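You operate a simulated robot arm through the tools that you are given. There is no shell and no other tool. Be economical: measure what you need, move in short steps, check, and stop when the job is done.

You are at the controls of a simulated two-armed robot. One attempt, no reset.

TASK
Thread the wire under both latches to the feed socket and clamp it.
Fine: open the blue and green latches, move the small yellow block from park to feed, close both, then clamp. Set down upright: small yellow block.

Only the result counts: the job must be done as asked and must still hold three seconds after the hand-in. Knocking over, shifting, dropping, spilling or breaking anything else fails it.

THE ROBOT
Two 7-joint arms with fingered hands on one trunk, on a base that drives. Base frame: it is fixed to the floor where the robot stands at the start and does not move with it; the origin is under the middle of the robot, x ahead of it, y to its left, z up; the surface under the hand at the start is at about z = 0.86. Lengths are in m, angles in rad, forces in N, time in s.
The left shoulder is at the start at [0.028, 0.17, 1.272], the right one opposite. With the tool pointing down near the work surface each hand reaches from about 0.2 to 0.74 m from the robot's upright axis, wherever it stands, measured 20 degrees to its own side. Places, roughly: blue turning latch [0.5, -0.1, 0.9]; green turning latch [0.5, 0, 0.9]; lever marked segments [0.2, 0.3, 0.6]; lever marked vice [0.2, 0.8, 0.6]; lever marked wire clamp [0.2, 0.2, 0.6]; socket marked feed [0.4, 0.1, 0.9]; switch marked wire grip [0.3, -0.2, 0.5]. Payload 4 kg a hand.
The TCP of each hand is the grasp point between the finger pads, 0.026 m short of the fingertips. In the tool frame z runs along the fingers and y along their closing line. Largest opening 0.132 m; the body of the gripper starts 0.073 m behind the TCP. The gripper is a hand of 4 fingers: y runs from the thumb to the fingers, the wrist lies at [0, 0, -0.224] in the tool frame.
Orientation is told as [roll, pitch, yaw] about the base's x, y, z axes, in that order, counted from this pose: with the fingers straight down and closing along the base's y, the tool's x points along the base's -x, its y along +y and its z along -z.

THE INTERFACE
- The arms move only by the tool send_rows. It takes "left_increments", "right_increments" or both (then of equal length, played together; a hand with none holds still); each is a list that holds one entry, the list of rows, each a list of 6 numbers: the shift along the tool's x, y, z in units of 40 mm (1.0 is 40 mm), then the turn, a rotation vector about the tool's x, y, z in units of 4 degrees (1.0 is 4 degrees). In form: [[[dx, dy, dz, rx, ry, rz], ...]]. A call has 1 to 10 rows; each row shifts and turns the commanded pose from where the row before left it, along the tool's axes as they then stand. A call with a number of a shift or a turn outside -1 to 1 is refused whole. Each row takes 0.2 s and may step no farther than 0.05 m and 0.15 rad from the row before; otherwise, the whole call is refused. Where a pose cannot be reached the arm comes as near as it can. A force on the tool above 40 N (or 10 N above the force at the start of the call, whichever is more), or a blocked arm, ends the call early, and 0.2 s more pass. In this call time passes only in rows, and 0.2 s behind the last. It gives the time, the measured TCP pose, the force on the tool (base axes), the opening and the grip force at its end, in the units of the frame above (readings bear some noise), with the torque about the TCP (base axes, N m) and any sound that the robot's microphone picked up.
- Cameras (640 x 400 px; columns grow to the right, rows downward): "scene" is now at [0.0992, 0.0079, 1.4193]; the picture's right is [0.02, -1.00, 0.00], its down [-0.76, -0.02, -0.65] and it looks along [0.65, 0.01, -0.76] (base axes); focal length 214 px, centre (320, 200). "left" rides on the left gripper at [-0.068, 0.002, -0.097] in its tool frame; the picture's right is [-0.03, -1.00, 0.00], its down [0.82, -0.02, -0.58] and it looks along [0.58, -0.02, 0.82] (tool axes); focal length 270 px, centre (320, 200). "right" rides on the right gripper at [0.068, 0.002, -0.097] in its tool frame; the picture's right is [-0.02, 1.00, 0.00], its down [-0.82, -0.02, -0.58] and it looks along [-0.58, -0.01, 0.82] (tool axes); focal length 270 px, centre (320, 200). There is no depth. A picture from a camera that has moved, and an enlarged one, comes with that camera's place and axes in the base frame and with its lens. The place of the scene camera against the robot may be out by one fixed shift of up to 0.012 m in any direction.
- get_image(camera): a new picture of that camera. No time passes.
- raise_lower(by): slides the trunk up (or, below 0, down) by that many m; the arms and the scene camera ride with it, the base frame stays. It gives what a move gives, with no picture.
- roll_base(legs): drives the robot by 1 to 6 legs, each [ahead, turn to the left] in m and rad, along the robot's own axes; the way and the turn of a leg run together, so that a leg with both is an arc; at most 1.5 m and 3.142 rad a leg. The arms and the cameras ride along, it lands a little off, and it stops where it bumps. It gives what a move gives.
- finger_targets(finger1, finger2, finger3, thumb_bend, hand): sets how far each is bent, from 0 (flat) to 1 (curled in); at 0.3 the hand is open as for a grip, at 0.7 the pads meet at the TCP. One left out holds its place. A second passes; each finger stops where it meets its share of the squeeze, and holds until it gets a number again. It is the only way to open and close the hand. It gives what a move gives, with no picture; readings hold the bend of each and the force on the fingers (four entries, about 0 where the hand has none), thumb and palm.
- turn_head(pan, tilt): turns the head with the scene camera to pan (to the left, within 1.501 rad either way) and tilt (down, from -0.506 to 1.204), counted from straight ahead of the robot. It gives what a move gives.
- close_up(camera, box): a new picture of the part [left, top, right, bottom] of that camera's present view, enlarged. No time passes.
- hand_in(): hands the job in; it is judged then, once.

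Work in short steps. Places have to be worked out from the pictures, the camera data and where the tool is seen: move nearer, look again, correct. Check each grasp and each placing, and mend what went wrong. You have 120 turns and 92 pictures in all, those below and enlarged ones among them. Open the grippers and draw the arms clear of the work before you hand the job in, unless the task says otherwise; then end with one line.

The tools are called after "Call:" as name(argument=value, ...) on one line, values as JSON. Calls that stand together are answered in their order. send_rows: Moves the arms, as the interface text tells. Its arguments: {"type":"object","properties":{"left_increments":{"type":"array"},"right_increments":{"type":"array"}},"required":[]} The other tools are called the same way: raise_lower (by) slides the trunk up or down; finger_targets (finger1, finger2, finger3, thumb_bend, hand) moves the fingers one by one; roll_base (legs) drives the base; turn_head (pan, tilt) turns the head that bears the scene camera; get_image (camera) takes a picture; close_up (camera, box) takes an enlarged picture of a part of a camera's view; hand_in () hands the job in.

At the start:

```text
time: 0.0
left_ee_pos: [0.5345, 0.3272, 1.2568]
left_orientation: [0.0, 0.003, -0.005]
left_force: [-0.4, -0.1, -0.1]
left_moment: [0.01, -0.01, 0.01]
left_gripper_width: 0.1314
left_gripper_force: 0.0
left_shape: jaw
left_bend: [0.3, 0.3, 0.3, 0.3]
left_finger forces: [0.1, 0.1, 0.0, 0.0, 0.1, 0.1]
right_ee_pos: [0.4508, -0.1247, 1.1848]
right_orientation: [-0.001, 0.002, -0.007]
right_force: [-0.3, 0.2, -0.8]
right_moment: [0.02, 0.01, -0.01]
right_gripper_width: 0.1319
right_gripper_force: 0.1
right_shape: jaw
right_bend: [0.3, 0.3, 0.3, 0.3]
right_finger forces: [0.0, 0.0, 0.1, 0.0, 0.1, 0.0]
trunk travel left (down, up): [-0.5, 0.255]
robot x, y, heading: [0.0004, -0.0006, -0.0]
head pan, tilt: [0.021, 0.857]
```

scene: 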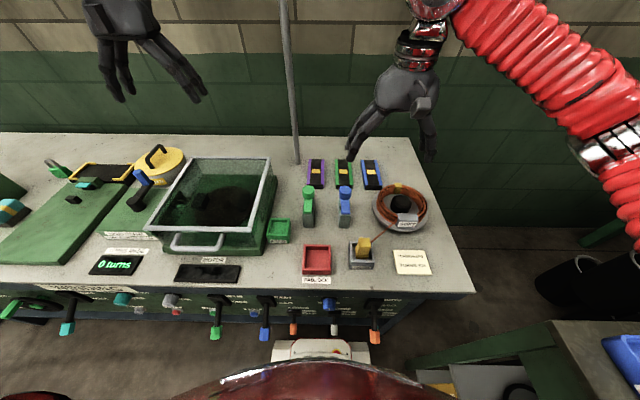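
right: 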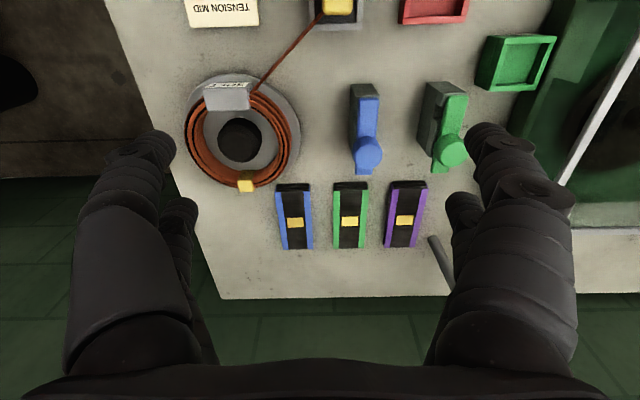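
left: 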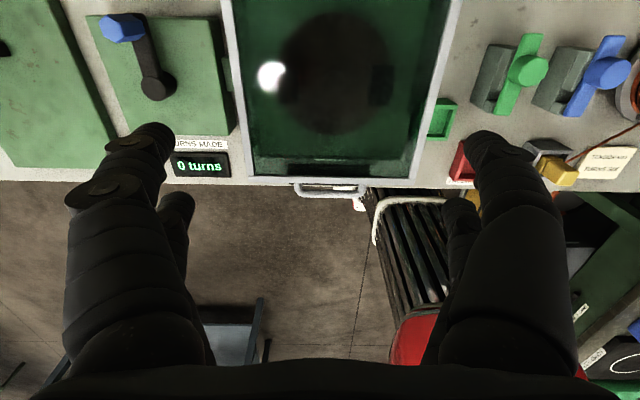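

The bench shows the blue and green latches, yellow block in a park socket, a feed socket (green?), and levers along the bench front. I take close-ups to read labels.

Call:
close_up(camera="scene", box=[260, 140, 440, 280])

Call:
close_up(camera="scene", box=[180, 260, 400, 380])

Call:
close_up(camera="right", box=[180, 0, 580, 250])

```text
2.86 times, centred on (350, 210) of scene
camera zoom: at [0.0992, 0.0079, 1.4193], right [0.02, -1.0, 0.0], down [-0.76, -0.02, -0.65], along [0.65, 0.01, -0.76], focal length 613 px, centre (234, 171)
```

zoom: 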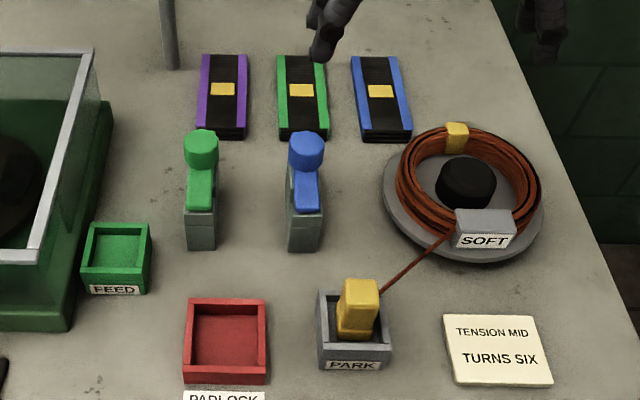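

```text
2.91 times, centred on (290, 320) of scene
camera zoom: at [0.0992, 0.0079, 1.4193], right [0.02, -1.0, 0.0], down [-0.76, -0.02, -0.65], along [0.65, 0.01, -0.76], focal length 624 px, centre (407, -149)
```

zoom: 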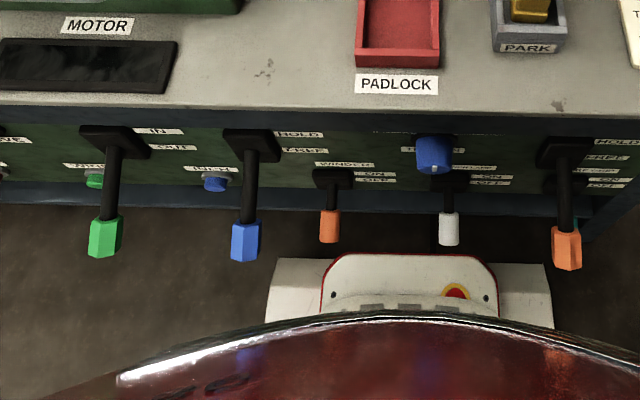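

```text
1.60 times, centred on (380, 125) of right
camera zoom: at [0.3806, -0.1231, 1.2818], right [0.03, 1.0, 0.0], down [0.82, -0.02, 0.58], along [0.58, -0.02, -0.82], focal length 432 px, centre (224, 320)
```

zoom: 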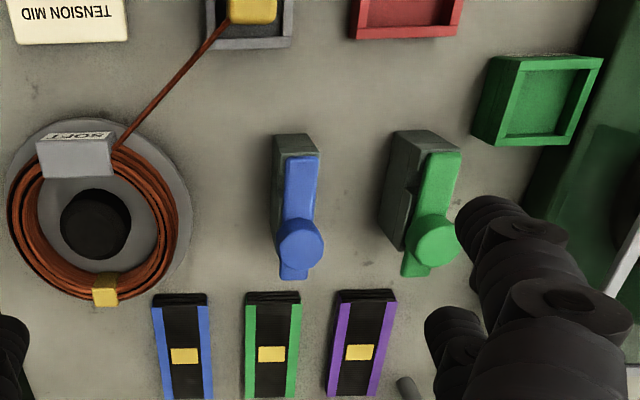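

Blue front lever at y≈0.19 should be the wire clamp. I tilt the head down to read the front panel.

Call:
turn_head(pan=0.0, tilt=1.2)

Call:
get_image(camera="scene")

Call:
close_up(camera="scene", box=[180, 190, 330, 290])

Call:
close_up(camera="scene", box=[300, 190, 450, 290])

```text
time: 0.8
left_ee_pos: [0.5338, 0.3277, 1.2566]
left_orientation: [0.0, 0.002, -0.005]
left_force: [0.0, 0.2, 0.0]
left_moment: [-0.01, -0.03, -0.01]
left_gripper_width: 0.1321
left_gripper_force: 0.0
left_shape: jaw
left_bend: [0.3, 0.3, 0.3, 0.3]
left_finger forces: [0.0, 0.0, 0.0, 0.1, 0.1, 0.1]
right_ee_pos: [0.4497, -0.1236, 1.1837]
right_orientation: [0.001, 0.002, -0.007]
right_force: [-0.2, -0.7, 0.6]
right_moment: [-0.01, 0.01, 0.0]
right_gripper_width: 0.1317
right_gripper_force: 0.0
right_shape: jaw
right_bend: [0.3, 0.3, 0.3, 0.3]
right_finger forces: [0.1, 0.1, 0.1, 0.0, 0.0, 0.0]
trunk travel left (down, up): [-0.5, 0.255]
robot x, y, heading: [0.0016, -0.0016, 0.002]
head pan, tilt: [0.0, 1.201]
```

```text
85 pictures are left
camera scene: at [0.0773, 0.0063, 1.3962], right [0.0, -1.0, 0.0], down [-0.93, 0.0, -0.36], along [0.36, 0.0, -0.93], focal length 214 px, centre (320, 200)
```

scene: 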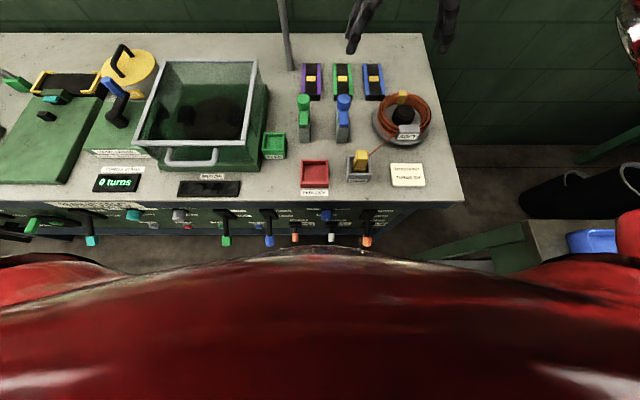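

```text
4.00 times, centred on (255, 240) of scene
camera zoom: at [0.0773, 0.0063, 1.3962], right [0.0, -1.0, 0.0], down [-0.93, 0.0, -0.36], along [0.36, 0.0, -0.93], focal length 858 px, centre (580, 40)
```

zoom: 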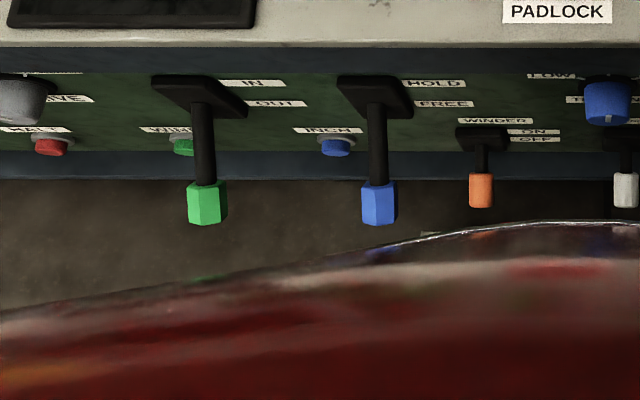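

```text
4.00 times, centred on (375, 240) of scene
camera zoom: at [0.0773, 0.0063, 1.3962], right [0.0, -1.0, 0.0], down [-0.93, 0.0, -0.36], along [0.36, 0.0, -0.93], focal length 858 px, centre (100, 40)
```

zoom: 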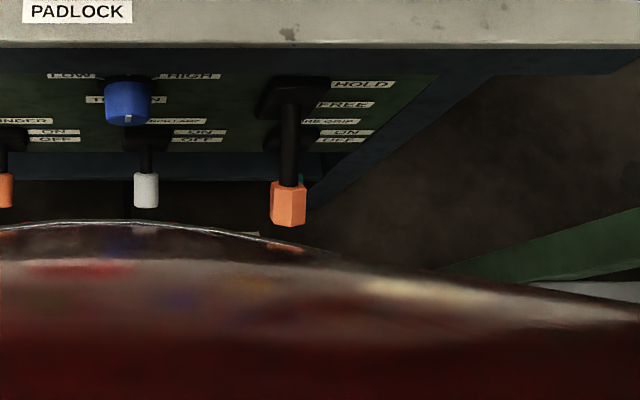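

Clamp lever: HOLD up, FREE down, lever now hangs down. Next I move the right hand closer to see the latches and park block.

Call:
send_rows(right_increments=[[[0.56, 0.47, 0.9, 0, 0, 0], [0.56, 0.47, 0.9, 0, 0, 0], [0.56, 0.47, 0.9, 0, 0, 0], [0.56, 0.47, 0.9, 0, 0, 0]]])

Call:
get_image(camera="right")

Call:
close_up(camera="scene", box=[255, 60, 415, 200])

```text
time: 1.8
left_ee_pos: [0.5347, 0.3273, 1.2562]
left_orientation: [0.0, 0.002, -0.006]
left_force: [0.5, -0.7, -0.3]
left_moment: [0.04, 0.01, -0.01]
left_gripper_width: 0.1319
left_gripper_force: 0.1
left_shape: jaw
left_bend: [0.3, 0.3, 0.3, 0.3]
left_finger forces: [0.0, 0.1, 0.1, 0.1, 0.0, 0.0]
right_ee_pos: [0.3601, -0.0492, 1.0394]
right_orientation: [0.001, 0.0, -0.005]
right_force: [0.1, 0.3, 0.0]
right_moment: [0.04, 0.04, 0.03]
right_gripper_width: 0.1319
right_gripper_force: 0.0
right_shape: jaw
right_bend: [0.3, 0.3, 0.3, 0.3]
right_finger forces: [0.1, 0.0, 0.1, 0.1, 0.0, 0.0]
trunk travel left (down, up): [-0.5, 0.255]
robot x, y, heading: [0.0022, -0.002, -0.006]
head pan, tilt: [0.0, 1.201]
```

```text
82 pictures are left
camera right: at [0.2892, -0.048, 1.1366], right [0.03, 1.0, 0.0], down [0.82, -0.02, 0.58], along [0.58, -0.02, -0.82], focal length 270 px, centre (320, 200)
```

right: 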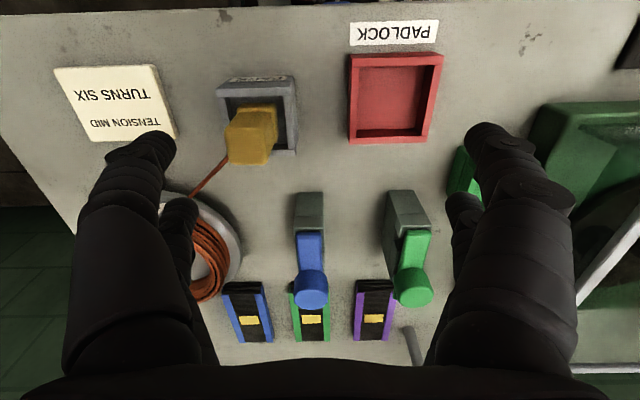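

```text
2.86 times, centred on (335, 130) of scene
camera zoom: at [0.0771, 0.0066, 1.3961], right [0.0, -1.0, 0.0], down [-0.93, 0.0, -0.36], along [0.36, 0.0, -0.93], focal length 613 px, centre (277, 400)
```

zoom: 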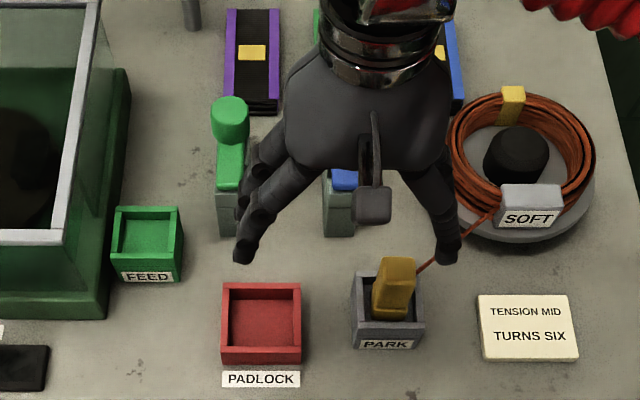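

I zoom on the latches in the right camera for their shape.

Call:
close_up(camera="right", box=[270, 170, 460, 320])

Call:
close_up(camera="left", box=[400, 0, 640, 190])

```text
2.67 times, centred on (365, 245) of right
camera zoom: at [0.2892, -0.048, 1.1366], right [0.03, 1.0, 0.0], down [0.82, -0.02, 0.58], along [0.58, -0.02, -0.82], focal length 721 px, centre (200, 80)
```

zoom: 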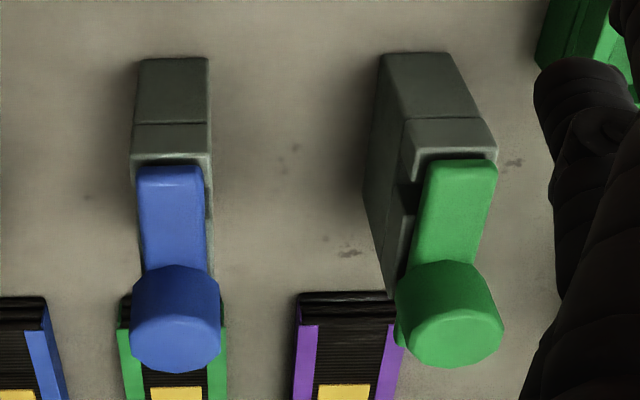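

```text
2.11 times, centred on (520, 95) of left
camera zoom: at [0.6027, 0.3283, 1.353], right [0.02, -1.0, 0.0], down [-0.82, -0.02, 0.58], along [-0.58, -0.01, -0.82], focal length 569 px, centre (-101, 421)
```

zoom: 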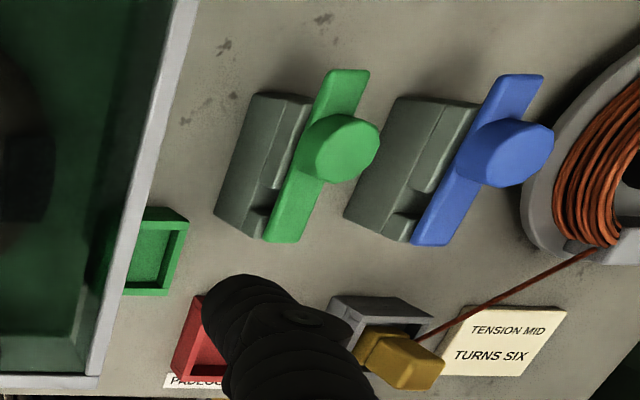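

Triangulating from both hand cameras: each bar is about 10 cm along x with a central knob, blue near (0.533,-0.067, top 0.953) and green near (0.537,0.045). The knob seems to be twisted about its vertical axis. I hover the right hand above the blue knob.

Call:
send_rows(right_increments=[[[-0.865, -0.09, 0.1, 0, 0, 0], [-0.865, -0.09, 0.1, 0, 0, 0], [-0.865, -0.09, 0.1, 0, 0, 0], [-0.865, -0.09, 0.1, 0, 0, 0], [-0.865, -0.09, 0.1, 0, 0, 0]]])

Call:
get_image(camera="right")

```text
time: 3.0
left_ee_pos: [0.5346, 0.3266, 1.256]
left_orientation: [0.0, 0.002, -0.005]
left_force: [0.1, -0.4, -0.5]
left_moment: [0.01, 0.02, 0.0]
left_gripper_width: 0.1318
left_gripper_force: 0.1
left_shape: jaw
left_bend: [0.3, 0.3, 0.3, 0.3]
left_finger forces: [0.0, 0.0, 0.0, 0.0, 0.0, 0.0]
right_ee_pos: [0.5344, -0.0688, 1.021]
right_orientation: [0.0, 0.0, -0.005]
right_force: [-0.7, -0.5, 0.6]
right_moment: [0.01, 0.02, 0.02]
right_gripper_width: 0.1319
right_gripper_force: 0.0
right_shape: jaw
right_bend: [0.3, 0.3, 0.3, 0.3]
right_finger forces: [0.1, 0.1, 0.1, 0.0, 0.0, 0.0]
trunk travel left (down, up): [-0.5, 0.255]
robot x, y, heading: [-0.0009, -0.0019, 0.002]
head pan, tilt: [0.0, 1.201]
```

```text
78 pictures are left
camera right: at [0.4662, -0.0678, 1.1171], right [0.03, 1.0, 0.0], down [0.82, -0.02, 0.58], along [0.58, -0.02, -0.82], focal length 270 px, centre (320, 200)
```

right: 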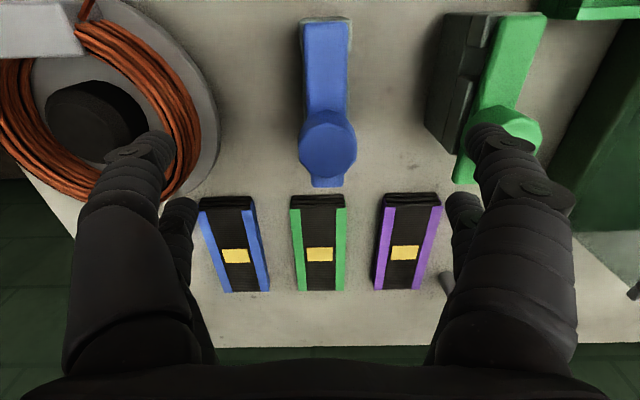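

Knob is at about (0.542,-0.065, top 0.95). I zoom to find the pivot before touching.

Call:
close_up(camera="right", box=[400, 0, 560, 200])

Call:
close_up(camera="left", box=[460, 20, 640, 130])

```text
2.00 times, centred on (480, 100) of right
camera zoom: at [0.4662, -0.0678, 1.1171], right [0.03, 1.0, 0.0], down [0.82, -0.02, 0.58], along [0.58, -0.02, -0.82], focal length 541 px, centre (0, 400)
```

zoom: 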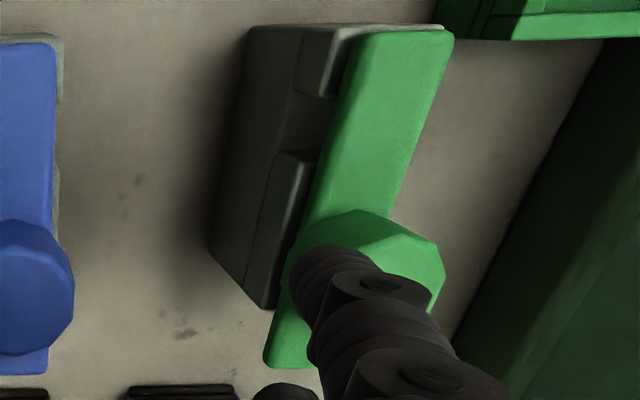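

```text
3.56 times, centred on (550, 75) of left
camera zoom: at [0.6035, 0.3283, 1.3526], right [0.02, -1.0, 0.0], down [-0.82, -0.02, 0.58], along [-0.58, -0.01, -0.82], focal length 961 px, centre (-498, 644)
```

zoom: 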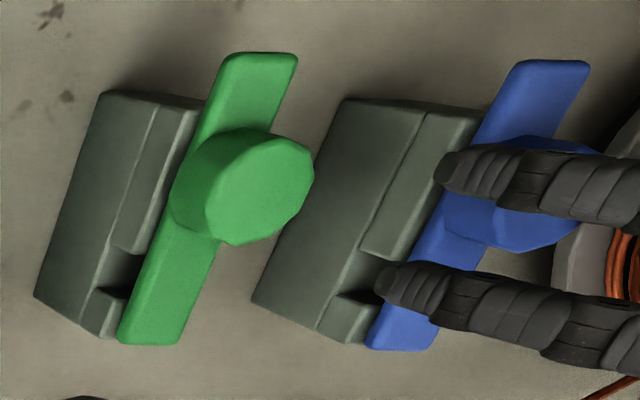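

The bar covers the wire slot at x≈0.495, with the knob over the rear part of the block, so it is probably the pivot. I descend around the blue knob.

Call:
send_rows(right_increments=[[[-0.1, 0.05, 0.6, 0, 0, 0], [-0.08, 0.05, 0.6, 0, 0, 0], [0, 0, 0.4, 0, 0, 0]]])

Call:
get_image(camera="right")

```text
time: 3.8
left_ee_pos: [0.5344, 0.3277, 1.2576]
left_orientation: [-0.001, 0.002, -0.006]
left_force: [-0.1, 0.2, 1.5]
left_moment: [0.0, -0.02, -0.01]
left_gripper_width: 0.1317
left_gripper_force: 0.1
left_shape: jaw
left_bend: [0.3, 0.3, 0.3, 0.3]
left_finger forces: [0.1, 0.0, 0.1, 0.1, 0.0, 0.0]
right_ee_pos: [0.5411, -0.0644, 0.9575]
right_orientation: [0.001, 0.001, -0.005]
right_force: [-0.1, -0.6, -0.4]
right_moment: [-0.04, -0.03, -0.04]
right_gripper_width: 0.1318
right_gripper_force: 0.0
right_shape: jaw
right_bend: [0.3, 0.3, 0.3, 0.3]
right_finger forces: [0.0, 0.0, 0.0, 0.0, 0.0, 0.1]
trunk travel left (down, up): [-0.5, 0.255]
robot x, y, heading: [0.0015, 0.0013, 0.0]
head pan, tilt: [0.0, 1.201]
```

```text
75 pictures are left
camera right: at [0.4729, -0.0623, 1.0541], right [0.03, 1.0, 0.0], down [0.82, -0.02, 0.58], along [0.58, -0.02, -0.82], focal length 270 px, centre (320, 200)
```

right: 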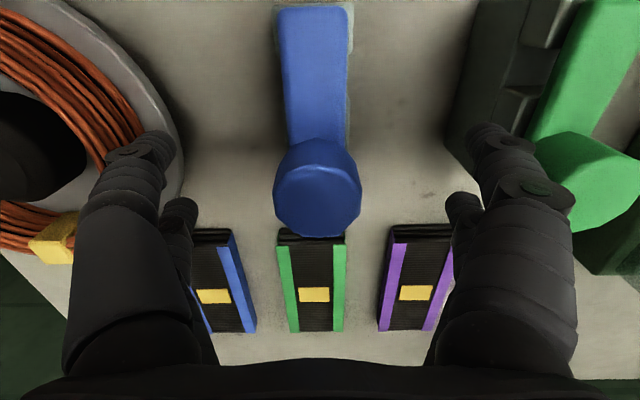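

The knob is centred between the fingers. Closing the right hand gently.

Call:
finger_targets(hand="right", finger1=0.65, finger2=0.65, finger3=0.65, thumb_bend=0.65)

Call:
get_image(camera="right")

```text
time: 4.8
left_ee_pos: [0.5334, 0.3275, 1.2573]
left_orientation: [0.002, 0.0, -0.005]
left_force: [0.0, -0.7, 0.5]
left_moment: [0.0, 0.0, -0.03]
left_gripper_width: 0.1319
left_gripper_force: 0.0
left_shape: jaw
left_bend: [0.3, 0.3, 0.3, 0.3]
left_finger forces: [0.0, 0.0, 0.0, 0.0, 0.1, 0.1]
right_ee_pos: [0.5419, -0.0653, 0.9571]
right_orientation: [-0.001, 0.002, -0.007]
right_force: [0.2, -2.1, -1.7]
right_moment: [-0.06, 0.03, -0.01]
right_gripper_width: 0.0242
right_gripper_force: 4.5
right_shape: fingers
right_bend: [0.63, 0.63, 0.62, 0.63]
right_finger forces: [1.4, 1.5, 1.9, 0.0, 2.9, 0.0]
trunk travel left (down, up): [-0.5, 0.255]
robot x, y, heading: [0.001, -0.0005, -0.001]
head pan, tilt: [0.0, 1.201]
```

```text
74 pictures are left
camera right: at [0.4729, -0.0626, 1.0544], right [0.03, 1.0, 0.0], down [0.82, -0.02, 0.58], along [0.58, -0.02, -0.82], focal length 270 px, centre (320, 200)
```

right: 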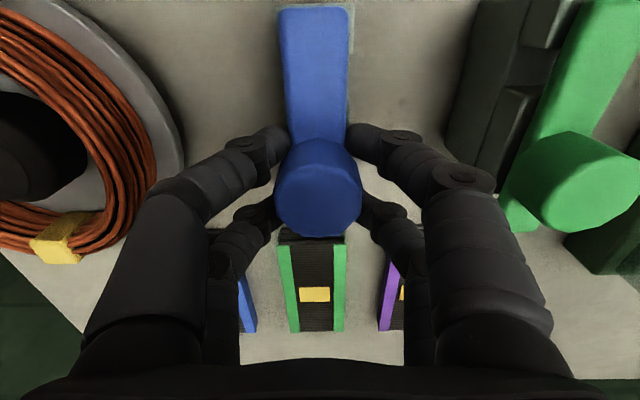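

Knob gripped (4.5 N). I test a 12° twist and check the torque and whether the bar follows.

Call:
send_rows(right_increments=[[[0, 0, 0, 0, 0, -1], [0, 0, 0, 0, 0, -1], [0, 0, 0, 0, 0, -1]]])

Call:
get_image(camera="right")

```text
time: 5.6
left_ee_pos: [0.5343, 0.3272, 1.2577]
left_orientation: [0.001, 0.002, -0.005]
left_force: [0.2, -0.2, 0.9]
left_moment: [0.03, -0.01, 0.01]
left_gripper_width: 0.1321
left_gripper_force: 0.1
left_shape: jaw
left_bend: [0.3, 0.3, 0.3, 0.3]
left_finger forces: [0.0, 0.1, 0.0, 0.0, 0.0, 0.1]
right_ee_pos: [0.5415, -0.063, 0.9583]
right_orientation: [0.0, 0.001, 0.205]
right_force: [1.3, -1.5, 1.1]
right_moment: [-0.03, -0.03, -0.12]
right_gripper_width: 0.0248
right_gripper_force: 5.9
right_shape: fingers
right_bend: [0.63, 0.63, 0.62, 0.63]
right_finger forces: [4.3, 1.1, 4.6, 0.1, 2.6, 0.0]
trunk travel left (down, up): [-0.5, 0.255]
robot x, y, heading: [-0.001, -0.0015, -0.0]
head pan, tilt: [0.0, 1.201]
```

```text
73 pictures are left
camera right: at [0.4735, -0.0764, 1.0546], right [-0.18, 0.98, 0.0], down [0.8, 0.15, 0.58], along [0.57, 0.1, -0.82], focal length 270 px, centre (320, 200)
```

right: 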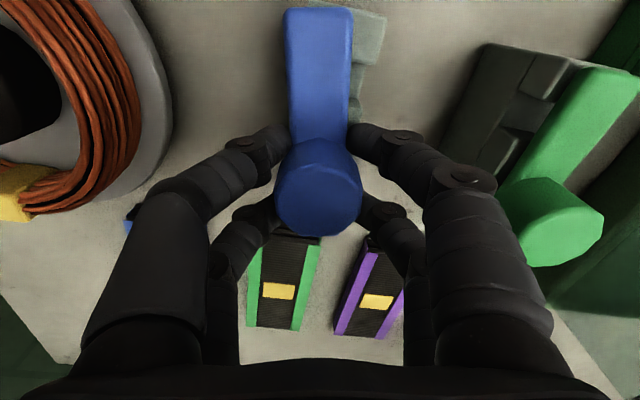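

The bar follows the hand with small torque, so the knob is the pivot. I continue turning the same way.

Call:
send_rows(right_increments=[[[0, 0, 0, 0, 0, -1], [0, 0, 0, 0, 0, -1], [0, 0, 0, 0, 0, -1], [0, 0, 0, 0, 0, -1], [0, 0, 0, 0, 0, -1], [0, 0, 0, 0, 0, -1], [0, 0, 0, 0, 0, -1], [0, 0, 0, 0, 0, -1], [0, 0, 0, 0, 0, -1], [0, 0, 0, 0, 0, -1]]])

Call:
get_image(camera="right")

```text
time: 7.8
left_ee_pos: [0.5336, 0.3286, 1.2568]
left_orientation: [0.0, 0.0, -0.006]
left_force: [-0.2, 1.4, 0.2]
left_moment: [-0.02, 0.01, -0.01]
left_gripper_width: 0.1319
left_gripper_force: 0.0
left_shape: jaw
left_bend: [0.3, 0.3, 0.3, 0.3]
left_finger forces: [0.0, 0.1, 0.0, 0.0, 0.0, 0.0]
right_ee_pos: [0.5407, -0.0642, 0.9569]
right_orientation: [0.0, 0.001, 0.905]
right_force: [-1.3, 1.6, 3.9]
right_moment: [0.12, 0.24, -0.14]
right_gripper_width: 0.0315
right_gripper_force: 6.1
right_shape: fingers
right_bend: [0.59, 0.64, 0.61, 0.64]
right_finger forces: [7.1, 1.1, 2.9, 0.1, 1.9, 0.1]
trunk travel left (down, up): [-0.5, 0.255]
robot x, y, heading: [-0.0017, 0.0028, -0.002]
head pan, tilt: [0.0, 1.201]
```

```text
72 pictures are left
camera right: at [0.4951, -0.117, 1.0543], right [-0.77, 0.64, 0.0], down [0.52, 0.63, 0.58], along [0.37, 0.44, -0.82], focal length 270 px, centre (320, 200)
```

right: 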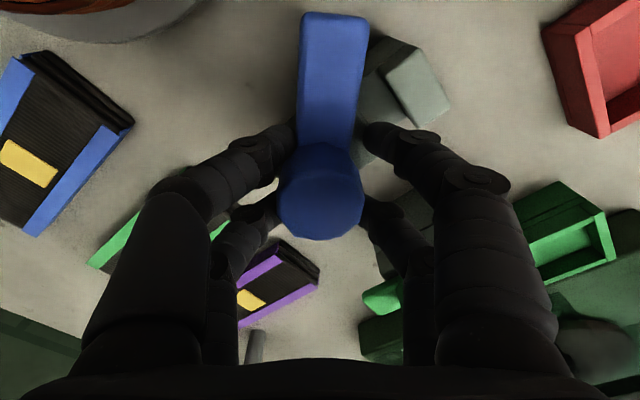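

Bar is now at about 52°. I continue toward 90°.

Call:
send_rows(right_increments=[[[0, 0, 0, 0, 0, -1], [0, 0, 0, 0, 0, -1], [0, 0, 0, 0, 0, -1], [0, 0, 0, 0, 0, -1], [0, 0, 0, 0, 0, -1], [0, 0, 0, 0, 0, -1], [0, 0, 0, 0, 0, -1], [0, 0, 0, 0, 0, -1], [0, 0, 0, 0, 0, -1], [0, 0, 0, 0, 0, -0.6]]])

Call:
get_image(camera="right")

```text
time: 10.0
left_ee_pos: [0.5328, 0.327, 1.2563]
left_orientation: [-0.002, 0.002, -0.005]
left_force: [-0.3, 0.0, 0.3]
left_moment: [0.01, 0.04, -0.02]
left_gripper_width: 0.1319
left_gripper_force: 0.0
left_shape: jaw
left_bend: [0.3, 0.3, 0.3, 0.3]
left_finger forces: [0.0, 0.0, 0.0, 0.0, 0.0, 0.1]
right_ee_pos: [0.5396, -0.0632, 0.9593]
right_orientation: [0.0, 0.001, 1.575]
right_force: [-5.5, 9.6, 8.3]
right_moment: [0.03, 0.67, -1.12]
right_gripper_width: 0.0312
right_gripper_force: 31.1
right_shape: fingers
right_bend: [0.6, 0.64, 0.61, 0.65]
right_finger forces: [20.3, 20.1, 3.8, 0.1, 17.8, 0.0]
trunk travel left (down, up): [-0.5, 0.255]
robot x, y, heading: [-0.0017, 0.0003, 0.001]
head pan, tilt: [0.0, 1.201]
```

```text
71 pictures are left
camera right: at [0.5369, -0.1318, 1.0553], right [-1.0, 0.02, 0.0], down [0.02, 0.82, 0.58], along [0.01, 0.58, -0.82], focal length 270 px, centre (320, 200)
```

right: 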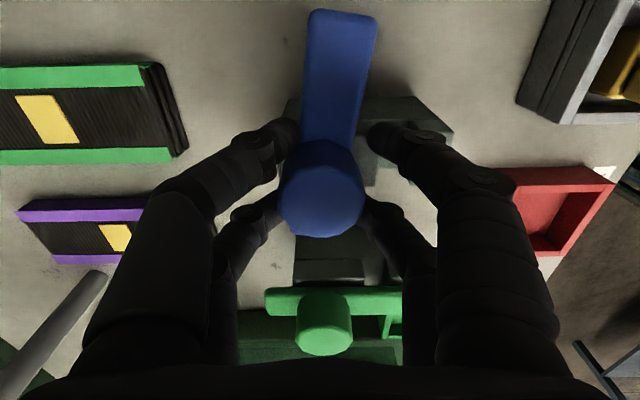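

The torque rise to 1.1 N m shows the end stop at about 85–90°, so the blue latch is open. I release the knob.

Call:
finger_targets(hand="right", finger1=0.3, finger2=0.3, finger3=0.3, thumb_bend=0.3)

Call:
send_rows(right_increments=[[[0, 0, -0.9, 0, 0, 0], [0, 0, -0.9, 0, 0, 0]]])

Call:
get_image(camera="right")

```text
time: 11.0
left_ee_pos: [0.5357, 0.3256, 1.2564]
left_orientation: [-0.002, 0.002, -0.005]
left_force: [0.7, -0.3, 0.2]
left_moment: [0.02, -0.02, 0.0]
left_gripper_width: 0.1319
left_gripper_force: 0.1
left_shape: jaw
left_bend: [0.3, 0.3, 0.3, 0.3]
left_finger forces: [0.0, 0.0, 0.0, 0.0, 0.0, 0.1]
right_ee_pos: [0.5405, -0.0646, 0.9571]
right_orientation: [0.002, 0.002, 1.571]
right_force: [12.6, -0.2, 3.4]
right_moment: [-0.01, -0.22, 0.01]
right_gripper_width: 0.1056
right_gripper_force: 6.6
right_shape: fingers
right_bend: [0.5, 0.49, 0.3, 0.3]
right_finger forces: [6.3, 6.5, 0.0, 0.0, 0.0, 0.0]
trunk travel left (down, up): [-0.5, 0.255]
robot x, y, heading: [-0.0003, -0.0009, -0.001]
head pan, tilt: [0.0, 1.201]
```

```text
time: 11.6
left_ee_pos: [0.5339, 0.3268, 1.2567]
left_orientation: [-0.001, 0.001, -0.006]
left_force: [-1.2, 0.9, -0.3]
left_moment: [0.0, 0.0, -0.02]
left_gripper_width: 0.1321
left_gripper_force: 0.0
left_shape: jaw
left_bend: [0.3, 0.3, 0.3, 0.3]
left_finger forces: [0.0, 0.1, 0.0, 0.0, 0.0, 0.0]
right_ee_pos: [0.5413, -0.066, 1.0268]
right_orientation: [0.004, 0.001, 1.571]
right_force: [-0.6, -0.4, 0.3]
right_moment: [0.01, 0.01, 0.02]
right_gripper_width: 0.1324
right_gripper_force: 0.0
right_shape: fingers
right_bend: [0.3, 0.3, 0.3, 0.3]
right_finger forces: [0.0, 0.0, 0.0, 0.1, 0.1, 0.1]
trunk travel left (down, up): [-0.5, 0.255]
robot x, y, heading: [0.0004, 0.0025, 0.001]
head pan, tilt: [0.0, 1.201]
```

```text
70 pictures are left
camera right: at [0.5396, -0.1342, 1.1245], right [-1.0, 0.02, 0.0], down [0.02, 0.82, 0.58], along [0.01, 0.58, -0.82], focal length 270 px, centre (320, 200)
```

right: 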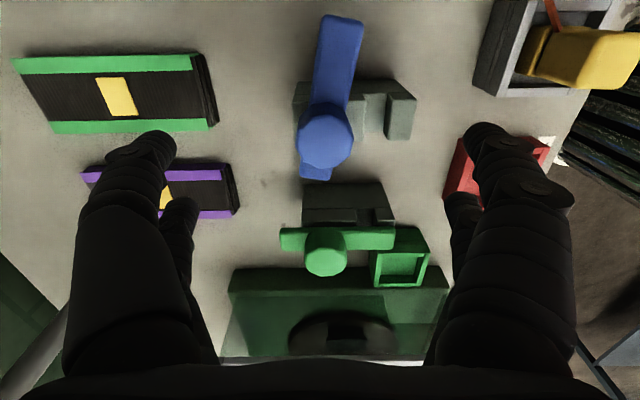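

Blue is open. Next I move over the green knob (about 0.54,0.048) while rotating the hand back to yaw 0 at safe height.

Call:
send_rows(right_increments=[[[-0.95, 0, 0, 0, 0, 0], [-0.95, 0, 0, 0, 0, 0], [-0.95, 0, 0, 0, 0, 0.5], [0, 0, 0, 0, 0, 1], [0, 0, 0, 0, 0, 1], [0, 0, 0, 0, 0, 1], [0, 0, 0, 0, 0, 1], [0, 0, 0, 0, 0, 1], [0, 0, 0, 0, 0, 1], [0, 0, 0, 0, 0, 1]]])

Call:
send_rows(right_increments=[[[0, 0, 0, 0, 0, 1], [0, 0, 0, 0, 0, 1], [0, 0, 0, 0, 0, 1], [0, 0, 0, 0, 0, 1], [0, 0, 0, 0, 0, 1], [0, 0, 0, 0, 0, 1], [0, 0, 0, 0, 0, 1], [0, 0, 0, 0, 0, 1], [0, 0, 0, 0, 0, 1], [0, 0, 0, 0, 0, 1]]])

Call:
send_rows(right_increments=[[[0, 0, 0, 0, 0, 1], [0, 0, 0, 0, 0, 1], [0, 0, 0, 0, 0, 1], [0, 0, 0, 0, 0, 1], [0, 0, 0, 0, 0, 1]]])

Call:
get_image(camera="right")

```text
time: 13.8
left_ee_pos: [0.5338, 0.3259, 1.257]
left_orientation: [0.0, 0.0, -0.006]
left_force: [-1.9, -0.5, 0.2]
left_moment: [0.02, -0.01, 0.0]
left_gripper_width: 0.1318
left_gripper_force: 0.0
left_shape: jaw
left_bend: [0.3, 0.3, 0.3, 0.3]
left_finger forces: [0.0, 0.0, 0.0, 0.1, 0.1, 0.1]
right_ee_pos: [0.5408, 0.0509, 1.0278]
right_orientation: [0.0, 0.001, 1.049]
right_force: [0.8, -0.4, -0.7]
right_moment: [-0.02, -0.01, 0.0]
right_gripper_width: 0.1328
right_gripper_force: 0.0
right_shape: fingers
right_bend: [0.3, 0.3, 0.3, 0.3]
right_finger forces: [0.0, 0.0, 0.0, 0.0, 0.1, 0.1]
trunk travel left (down, up): [-0.5, 0.255]
robot x, y, heading: [0.0036, -0.0016, -0.0]
head pan, tilt: [0.0, 1.201]
```

```text
time: 16.0
left_ee_pos: [0.5351, 0.3272, 1.2564]
left_orientation: [0.0, 0.001, -0.007]
left_force: [0.8, 0.0, 0.1]
left_moment: [0.02, -0.01, 0.0]
left_gripper_width: 0.1319
left_gripper_force: 0.2
left_shape: jaw
left_bend: [0.3, 0.3, 0.3, 0.3]
left_finger forces: [0.0, 0.0, 0.0, 0.1, 0.0, 0.0]
right_ee_pos: [0.5409, 0.0499, 1.028]
right_orientation: [0.001, 0.002, 0.349]
right_force: [-0.1, -0.5, 0.4]
right_moment: [0.07, -0.01, 0.0]
right_gripper_width: 0.1325
right_gripper_force: 0.1
right_shape: fingers
right_bend: [0.3, 0.3, 0.3, 0.3]
right_finger forces: [0.0, 0.1, 0.0, 0.1, 0.0, 0.0]
trunk travel left (down, up): [-0.5, 0.255]
robot x, y, heading: [0.0026, 0.0019, -0.001]
head pan, tilt: [0.0, 1.201]
```

```text
time: 17.2
left_ee_pos: [0.5341, 0.3272, 1.2559]
left_orientation: [0.0, 0.0, -0.006]
left_force: [0.3, -0.2, -0.4]
left_moment: [0.0, 0.01, 0.01]
left_gripper_width: 0.1321
left_gripper_force: 0.2
left_shape: jaw
left_bend: [0.3, 0.3, 0.3, 0.3]
left_finger forces: [0.0, 0.1, 0.1, 0.0, 0.1, 0.0]
right_ee_pos: [0.5396, 0.0502, 1.0293]
right_orientation: [0.0, 0.001, 0.001]
right_force: [-0.2, 0.5, -0.3]
right_moment: [0.0, 0.02, -0.01]
right_gripper_width: 0.1326
right_gripper_force: 0.0
right_shape: fingers
right_bend: [0.3, 0.3, 0.3, 0.3]
right_finger forces: [0.0, 0.1, 0.1, 0.1, 0.0, 0.0]
trunk travel left (down, up): [-0.5, 0.255]
robot x, y, heading: [-0.0011, -0.003, -0.001]
head pan, tilt: [0.0, 1.201]
```

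```text
69 pictures are left
camera right: at [0.4705, 0.0516, 1.1266], right [0.02, 1.0, 0.0], down [0.82, -0.02, 0.58], along [0.58, -0.01, -0.82], focal length 270 px, centre (320, 200)
```

right: 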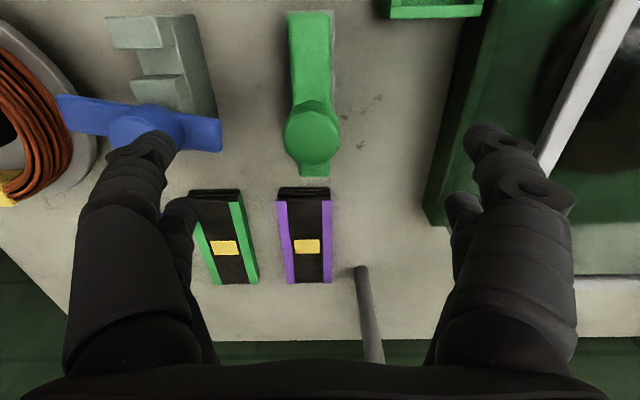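

Green knob centre is about (0.542,0.045), and the tub wall at y≈0.17 clears the fingers. I descend and grip.

Call:
send_rows(right_increments=[[[-0.05, -0.12, 0.6, 0, 0, 0], [0, 0, 0.6, 0, 0, 0], [0, 0, 0.6, 0, 0, 0]]])

Call:
finger_targets(hand="right", finger1=0.65, finger2=0.65, finger3=0.65, thumb_bend=0.65)

Call:
send_rows(right_increments=[[[0, 0, 0, 0, 0, 1], [0, 0, 0, 0, 0, 1]]])

Call:
get_image(camera="right")

```text
time: 18.0
left_ee_pos: [0.5326, 0.3288, 1.257]
left_orientation: [-0.002, 0.0, -0.005]
left_force: [-0.8, 0.7, -0.1]
left_moment: [-0.01, 0.01, 0.02]
left_gripper_width: 0.1319
left_gripper_force: 0.1
left_shape: jaw
left_bend: [0.3, 0.3, 0.3, 0.3]
left_finger forces: [0.0, 0.0, 0.1, 0.0, 0.0, 0.0]
right_ee_pos: [0.5415, 0.048, 0.9611]
right_orientation: [0.003, -0.008, 0.005]
right_force: [4.7, 8.3, 22.0]
right_moment: [-1.64, -0.48, 0.49]
right_gripper_width: 0.1324
right_gripper_force: 11.3
right_shape: fingers
right_bend: [0.3, 0.3, 0.29, 0.3]
right_finger forces: [0.0, 0.0, 21.8, 0.1, 0.0, 0.0]
trunk travel left (down, up): [-0.5, 0.255]
robot x, y, heading: [0.0038, -0.0033, -0.003]
head pan, tilt: [0.0, 1.201]
```

```text
time: 19.0
left_ee_pos: [0.5337, 0.3269, 1.258]
left_orientation: [0.0, 0.001, -0.006]
left_force: [-0.9, 0.3, 1.0]
left_moment: [-0.01, 0.02, 0.03]
left_gripper_width: 0.132
left_gripper_force: 0.0
left_shape: jaw
left_bend: [0.3, 0.3, 0.3, 0.3]
left_finger forces: [0.1, 0.0, 0.1, 0.1, 0.0, 0.0]
right_ee_pos: [0.5414, 0.0461, 0.9581]
right_orientation: [0.0, 0.001, 0.001]
right_force: [2.3, 3.1, 20.7]
right_moment: [-1.49, -0.25, 0.16]
right_gripper_width: 0.0239
right_gripper_force: 12.1
right_shape: fingers
right_bend: [0.63, 0.64, 0.62, 0.64]
right_finger forces: [2.0, 1.1, 18.5, 0.0, 3.2, 0.1]
trunk travel left (down, up): [-0.5, 0.255]
robot x, y, heading: [0.0005, -0.0004, 0.0]
head pan, tilt: [0.0, 1.201]
```

```text
time: 19.6
left_ee_pos: [0.5327, 0.3277, 1.2583]
left_orientation: [0.0, -0.001, -0.005]
left_force: [0.9, 1.6, 0.1]
left_moment: [-0.01, -0.02, 0.0]
left_gripper_width: 0.1321
left_gripper_force: 0.0
left_shape: jaw
left_bend: [0.3, 0.3, 0.3, 0.3]
left_finger forces: [0.0, 0.1, 0.1, 0.1, 0.0, 0.1]
right_ee_pos: [0.5422, 0.0466, 0.9574]
right_orientation: [-0.002, -0.001, -0.138]
right_force: [6.6, 1.4, 22.2]
right_moment: [-1.5, -0.22, 0.64]
right_gripper_width: 0.0239
right_gripper_force: 12.8
right_shape: fingers
right_bend: [0.63, 0.64, 0.64, 0.64]
right_finger forces: [1.8, 1.4, 18.1, 0.0, 4.0, 0.0]
trunk travel left (down, up): [-0.5, 0.255]
robot x, y, heading: [-0.0024, 0.0012, 0.005]
head pan, tilt: [0.0, 1.201]
```

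```text
68 pictures are left
camera right: at [0.4731, 0.0566, 1.0546], right [0.16, 0.99, 0.0], down [0.8, -0.13, 0.58], along [0.57, -0.09, -0.82], focal length 270 px, centre (320, 200)
```

right: 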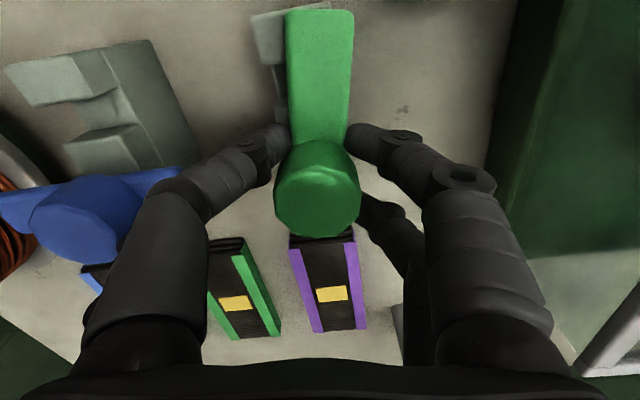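

Green follows clockwise, but finger 3 is pressing on the blue bar's end (about 20 N up at y≈-0.022). I loosen slightly, lift off, and look.

Call:
finger_targets(hand="right", finger1=0.5, finger2=0.5, finger3=0.5, thumb_bend=0.5)

Call:
send_rows(right_increments=[[[0, 0, -0.8, 0, 0, 0], [0, 0, -0.9, 0, 0, 0]]])

Call:
get_image(camera="right")

Call:
close_up(camera="left", box=[420, 0, 640, 160])

```text
time: 20.6
left_ee_pos: [0.5325, 0.3292, 1.2573]
left_orientation: [-0.002, 0.0, -0.004]
left_force: [-0.7, 0.3, 0.0]
left_moment: [0.0, 0.0, -0.01]
left_gripper_width: 0.1319
left_gripper_force: 0.0
left_shape: jaw
left_bend: [0.3, 0.3, 0.3, 0.3]
left_finger forces: [0.0, 0.0, 0.1, 0.0, 0.0, 0.0]
right_ee_pos: [0.5412, 0.0466, 0.9573]
right_orientation: [-0.001, -0.002, -0.136]
right_force: [2.1, 8.1, 25.0]
right_moment: [-2.06, -0.18, 0.2]
right_gripper_width: 0.0651
right_gripper_force: 12.3
right_shape: fingers
right_bend: [0.5, 0.5, 0.5, 0.5]
right_finger forces: [0.0, 0.0, 25.1, 0.1, 0.0, 0.0]
trunk travel left (down, up): [-0.5, 0.255]
robot x, y, heading: [0.0011, -0.0009, -0.001]
head pan, tilt: [0.0, 1.201]
```

```text
time: 21.2
left_ee_pos: [0.5331, 0.3257, 1.2571]
left_orientation: [0.0, 0.0, -0.005]
left_force: [0.4, -1.5, 0.5]
left_moment: [0.01, 0.02, -0.01]
left_gripper_width: 0.1318
left_gripper_force: 0.1
left_shape: jaw
left_bend: [0.3, 0.3, 0.3, 0.3]
left_finger forces: [0.1, 0.0, 0.1, 0.1, 0.0, 0.0]
right_ee_pos: [0.5404, 0.0445, 1.024]
right_orientation: [-0.001, 0.003, -0.139]
right_force: [-0.1, -0.3, 0.0]
right_moment: [-0.01, -0.05, 0.0]
right_gripper_width: 0.0652
right_gripper_force: 0.2
right_shape: fingers
right_bend: [0.5, 0.5, 0.5, 0.5]
right_finger forces: [0.0, 0.0, 0.0, 0.0, 0.0, 0.1]
trunk travel left (down, up): [-0.5, 0.255]
robot x, y, heading: [0.0013, -0.0002, 0.002]
head pan, tilt: [0.0, 1.201]
```

```text
67 pictures are left
camera right: at [0.473, 0.0551, 1.121], right [0.16, 0.99, 0.0], down [0.81, -0.13, 0.57], along [0.57, -0.09, -0.82], focal length 270 px, centre (320, 200)
```

right: 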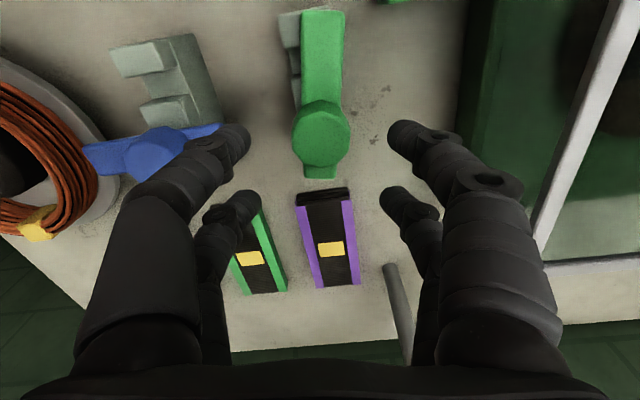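

```text
2.50 times, centred on (530, 80) of left
camera zoom: at [0.6024, 0.3276, 1.3534], right [0.02, -1.0, 0.0], down [-0.82, -0.02, 0.58], along [-0.58, -0.01, -0.82], focal length 676 px, centre (-205, 500)
```

zoom: 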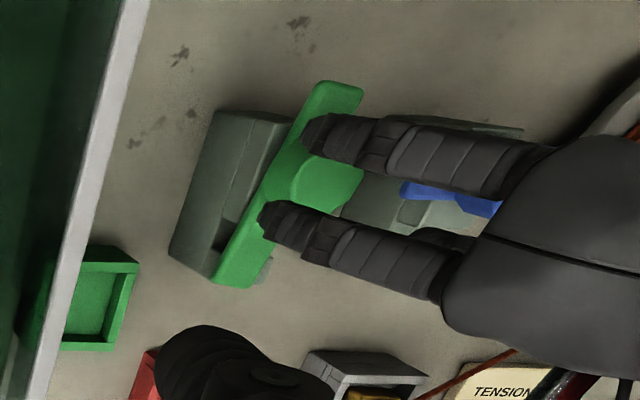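

Green's bar has turned about 8° clockwise and is freely operable. Finger 3's knuckle hits the blue knob at this yaw. I rotate the hand to yaw ≈ +50° so that side moves away from blue, then regrip a little higher.

Call:
send_rows(right_increments=[[[0, 0, 0, 0, 0, -1], [0, 0, 0, 0, 0, -1], [0, 0, 0, 0, 0, -1], [0, 0, 0, 0, 0, -1], [0, 0, 0, 0, 0, -1], [0, 0, 0, 0, 0, -1], [0, 0, 0, 0, 0, -1], [0, 0, 0, 0, 0, -1]]])

Call:
send_rows(right_increments=[[[0, 0, 0, 0, 0, -1], [0, 0, 0, 0, 0, -1], [0, 0, 0, 0, 0, -1], [0, 0, 0, 0, 0, -1], [0, 0, 0, 0, 0, -1], [0, 0, 0, 0, 0, -1], [0, 0, 0, 0, 0, -1]]])

Call:
send_rows(right_increments=[[[0, 0, 0.5, 0, 0, 0], [0, 0, 0.5, 0, 0, 0], [0, 0, 0.5, 0, 0, 0]]])

Call:
get_image(camera="right")

```text
time: 23.0
left_ee_pos: [0.5341, 0.3266, 1.2566]
left_orientation: [0.001, 0.0, -0.005]
left_force: [0.3, 0.3, 0.3]
left_moment: [0.02, 0.0, -0.01]
left_gripper_width: 0.132
left_gripper_force: 0.0
left_shape: jaw
left_bend: [0.3, 0.3, 0.3, 0.3]
left_finger forces: [0.0, 0.1, 0.0, 0.0, 0.1, 0.0]
right_ee_pos: [0.5418, 0.0463, 1.0235]
right_orientation: [0.0, 0.002, 0.423]
right_force: [0.2, 0.1, -0.4]
right_moment: [-0.01, 0.0, 0.01]
right_gripper_width: 0.0654
right_gripper_force: 0.1
right_shape: fingers
right_bend: [0.5, 0.5, 0.5, 0.5]
right_finger forces: [0.1, 0.0, 0.0, 0.0, 0.0, 0.0]
trunk travel left (down, up): [-0.5, 0.255]
robot x, y, heading: [0.0, -0.0037, 0.002]
head pan, tilt: [0.0, 1.201]
```

```text
time: 24.6
left_ee_pos: [0.5343, 0.327, 1.2564]
left_orientation: [0.002, 0.001, -0.004]
left_force: [0.2, 0.5, -0.6]
left_moment: [0.0, -0.01, 0.01]
left_gripper_width: 0.132
left_gripper_force: 0.0
left_shape: jaw
left_bend: [0.3, 0.3, 0.3, 0.3]
left_finger forces: [0.0, 0.0, 0.0, 0.1, 0.0, 0.0]
right_ee_pos: [0.5417, 0.046, 1.0241]
right_orientation: [-0.001, 0.0, 0.91]
right_force: [0.1, 0.4, 0.0]
right_moment: [0.01, -0.02, 0.0]
right_gripper_width: 0.0656
right_gripper_force: 0.0
right_shape: fingers
right_bend: [0.5, 0.5, 0.5, 0.5]
right_finger forces: [0.0, 0.0, 0.0, 0.0, 0.1, 0.0]
trunk travel left (down, up): [-0.5, 0.255]
robot x, y, heading: [-0.0016, 0.0011, 0.005]
head pan, tilt: [0.0, 1.201]
```

```text
time: 25.4
left_ee_pos: [0.5308, 0.3269, 1.2607]
left_orientation: [0.0, -0.003, -0.007]
left_force: [-0.1, 0.6, -0.7]
left_moment: [-0.01, -0.01, 0.0]
left_gripper_width: 0.1318
left_gripper_force: 0.1
left_shape: jaw
left_bend: [0.3, 0.3, 0.3, 0.3]
left_finger forces: [0.2, 0.0, 0.0, 0.0, 0.0, 0.0]
right_ee_pos: [0.541, 0.0467, 0.9707]
right_orientation: [-0.002, -0.008, 0.911]
right_force: [0.0, 1.1, 33.0]
right_moment: [0.28, 1.44, 0.03]
right_gripper_width: 0.0643
right_gripper_force: 17.1
right_shape: fingers
right_bend: [0.59, 0.5, 0.5, 0.5]
right_finger forces: [33.5, 0.0, 0.1, 0.0, 0.0, 0.1]
trunk travel left (down, up): [-0.5, 0.255]
robot x, y, heading: [0.0025, 0.0007, -0.001]
head pan, tilt: [0.0, 1.201]
```

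```text
65 pictures are left
camera right: at [0.4952, -0.007, 1.0681], right [-0.78, 0.63, 0.0], down [0.51, 0.63, 0.59], along [0.37, 0.45, -0.81], focal length 270 px, centre (320, 200)
```

right: 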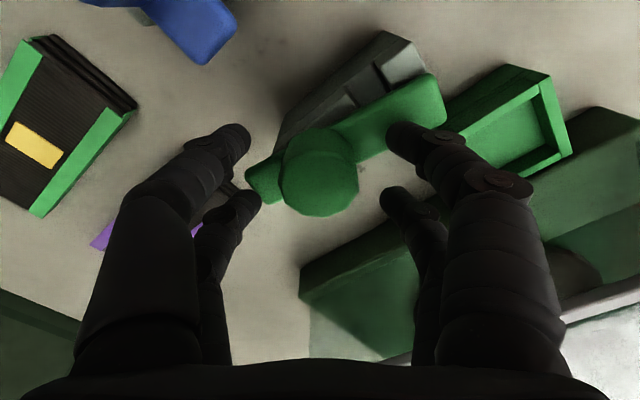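

Finger 1's tip landed on the green bar: half-bent tips reach about 0.04 below the TCP. I lift, return to yaw ≈ -8°, and approach higher (TCP 0.968) so nothing touches blue.

Call:
send_rows(right_increments=[[[0, 0, -0.6, 0, 0, 0], [0, 0, -0.6, 0, 0, 0], [0, 0, 0, 0, 0, 1], [0, 0, 0, 0, 0, 1], [0, 0, 0, 0, 0, 1], [0, 0, 0, 0, 0, 1], [0, 0, 0, 0, 0, 1], [0, 0, 0, 0, 0, 1], [0, 0, 0, 0, 0, 1], [0, 0, 0, 0, 0, 1]]])

Call:
send_rows(right_increments=[[[0, 0, 0, 0, 0, 1], [0, 0, 0, 0, 0, 1], [0, 0, 0, 0, 0, 1], [0, 0, 0, 0, 0, 1], [0, 0, 0, 0, 0, 1], [0, 0, 0, 0, 0, 1], [0, 0, 0, 0, 0, 1], [0, 0, 0.5, 0, 0, 0], [0, 0, 0.5, 0, 0, 0]]])

Call:
get_image(camera="right")

```text
time: 27.6
left_ee_pos: [0.5345, 0.3264, 1.2573]
left_orientation: [0.0, 0.003, -0.005]
left_force: [-0.1, -0.1, -0.5]
left_moment: [0.02, 0.04, 0.01]
left_gripper_width: 0.1321
left_gripper_force: 0.1
left_shape: jaw
left_bend: [0.3, 0.3, 0.3, 0.3]
left_finger forces: [0.1, 0.1, 0.0, 0.0, 0.1, 0.0]
right_ee_pos: [0.541, 0.0459, 1.0117]
right_orientation: [0.0, 0.003, 0.349]
right_force: [0.1, 0.7, 0.5]
right_moment: [-0.05, -0.02, 0.01]
right_gripper_width: 0.0656
right_gripper_force: 0.0
right_shape: fingers
right_bend: [0.5, 0.5, 0.5, 0.5]
right_finger forces: [0.0, 0.0, 0.0, 0.0, 0.1, 0.1]
trunk travel left (down, up): [-0.5, 0.255]
robot x, y, heading: [-0.0012, 0.0016, -0.004]
head pan, tilt: [0.0, 1.201]
```

```text
time: 29.6
left_ee_pos: [0.5338, 0.3273, 1.2566]
left_orientation: [0.002, 0.001, -0.005]
left_force: [0.2, 0.5, 0.1]
left_moment: [-0.02, -0.03, 0.01]
left_gripper_width: 0.1319
left_gripper_force: 0.1
left_shape: jaw
left_bend: [0.3, 0.3, 0.3, 0.3]
left_finger forces: [0.0, 0.1, 0.1, 0.2, 0.1, 0.1]
right_ee_pos: [0.5424, 0.0455, 0.9717]
right_orientation: [0.0, 0.001, -0.138]
right_force: [-0.1, -0.8, 0.7]
right_moment: [0.01, 0.02, 0.01]
right_gripper_width: 0.0657
right_gripper_force: 0.2
right_shape: fingers
right_bend: [0.5, 0.5, 0.5, 0.5]
right_finger forces: [0.0, 0.1, 0.0, 0.0, 0.0, 0.1]
trunk travel left (down, up): [-0.5, 0.255]
robot x, y, heading: [-0.0004, 0.0007, -0.001]
head pan, tilt: [0.0, 1.201]
```

```text
64 pictures are left
camera right: at [0.4742, 0.0556, 1.0692], right [0.16, 0.99, 0.0], down [0.81, -0.13, 0.58], along [0.57, -0.09, -0.82], focal length 270 px, centre (320, 200)
```

right: 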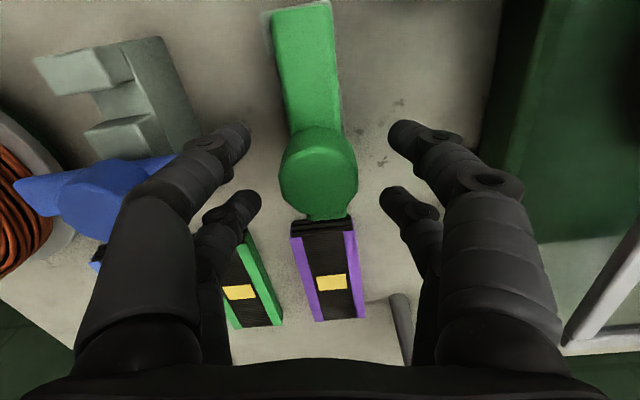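

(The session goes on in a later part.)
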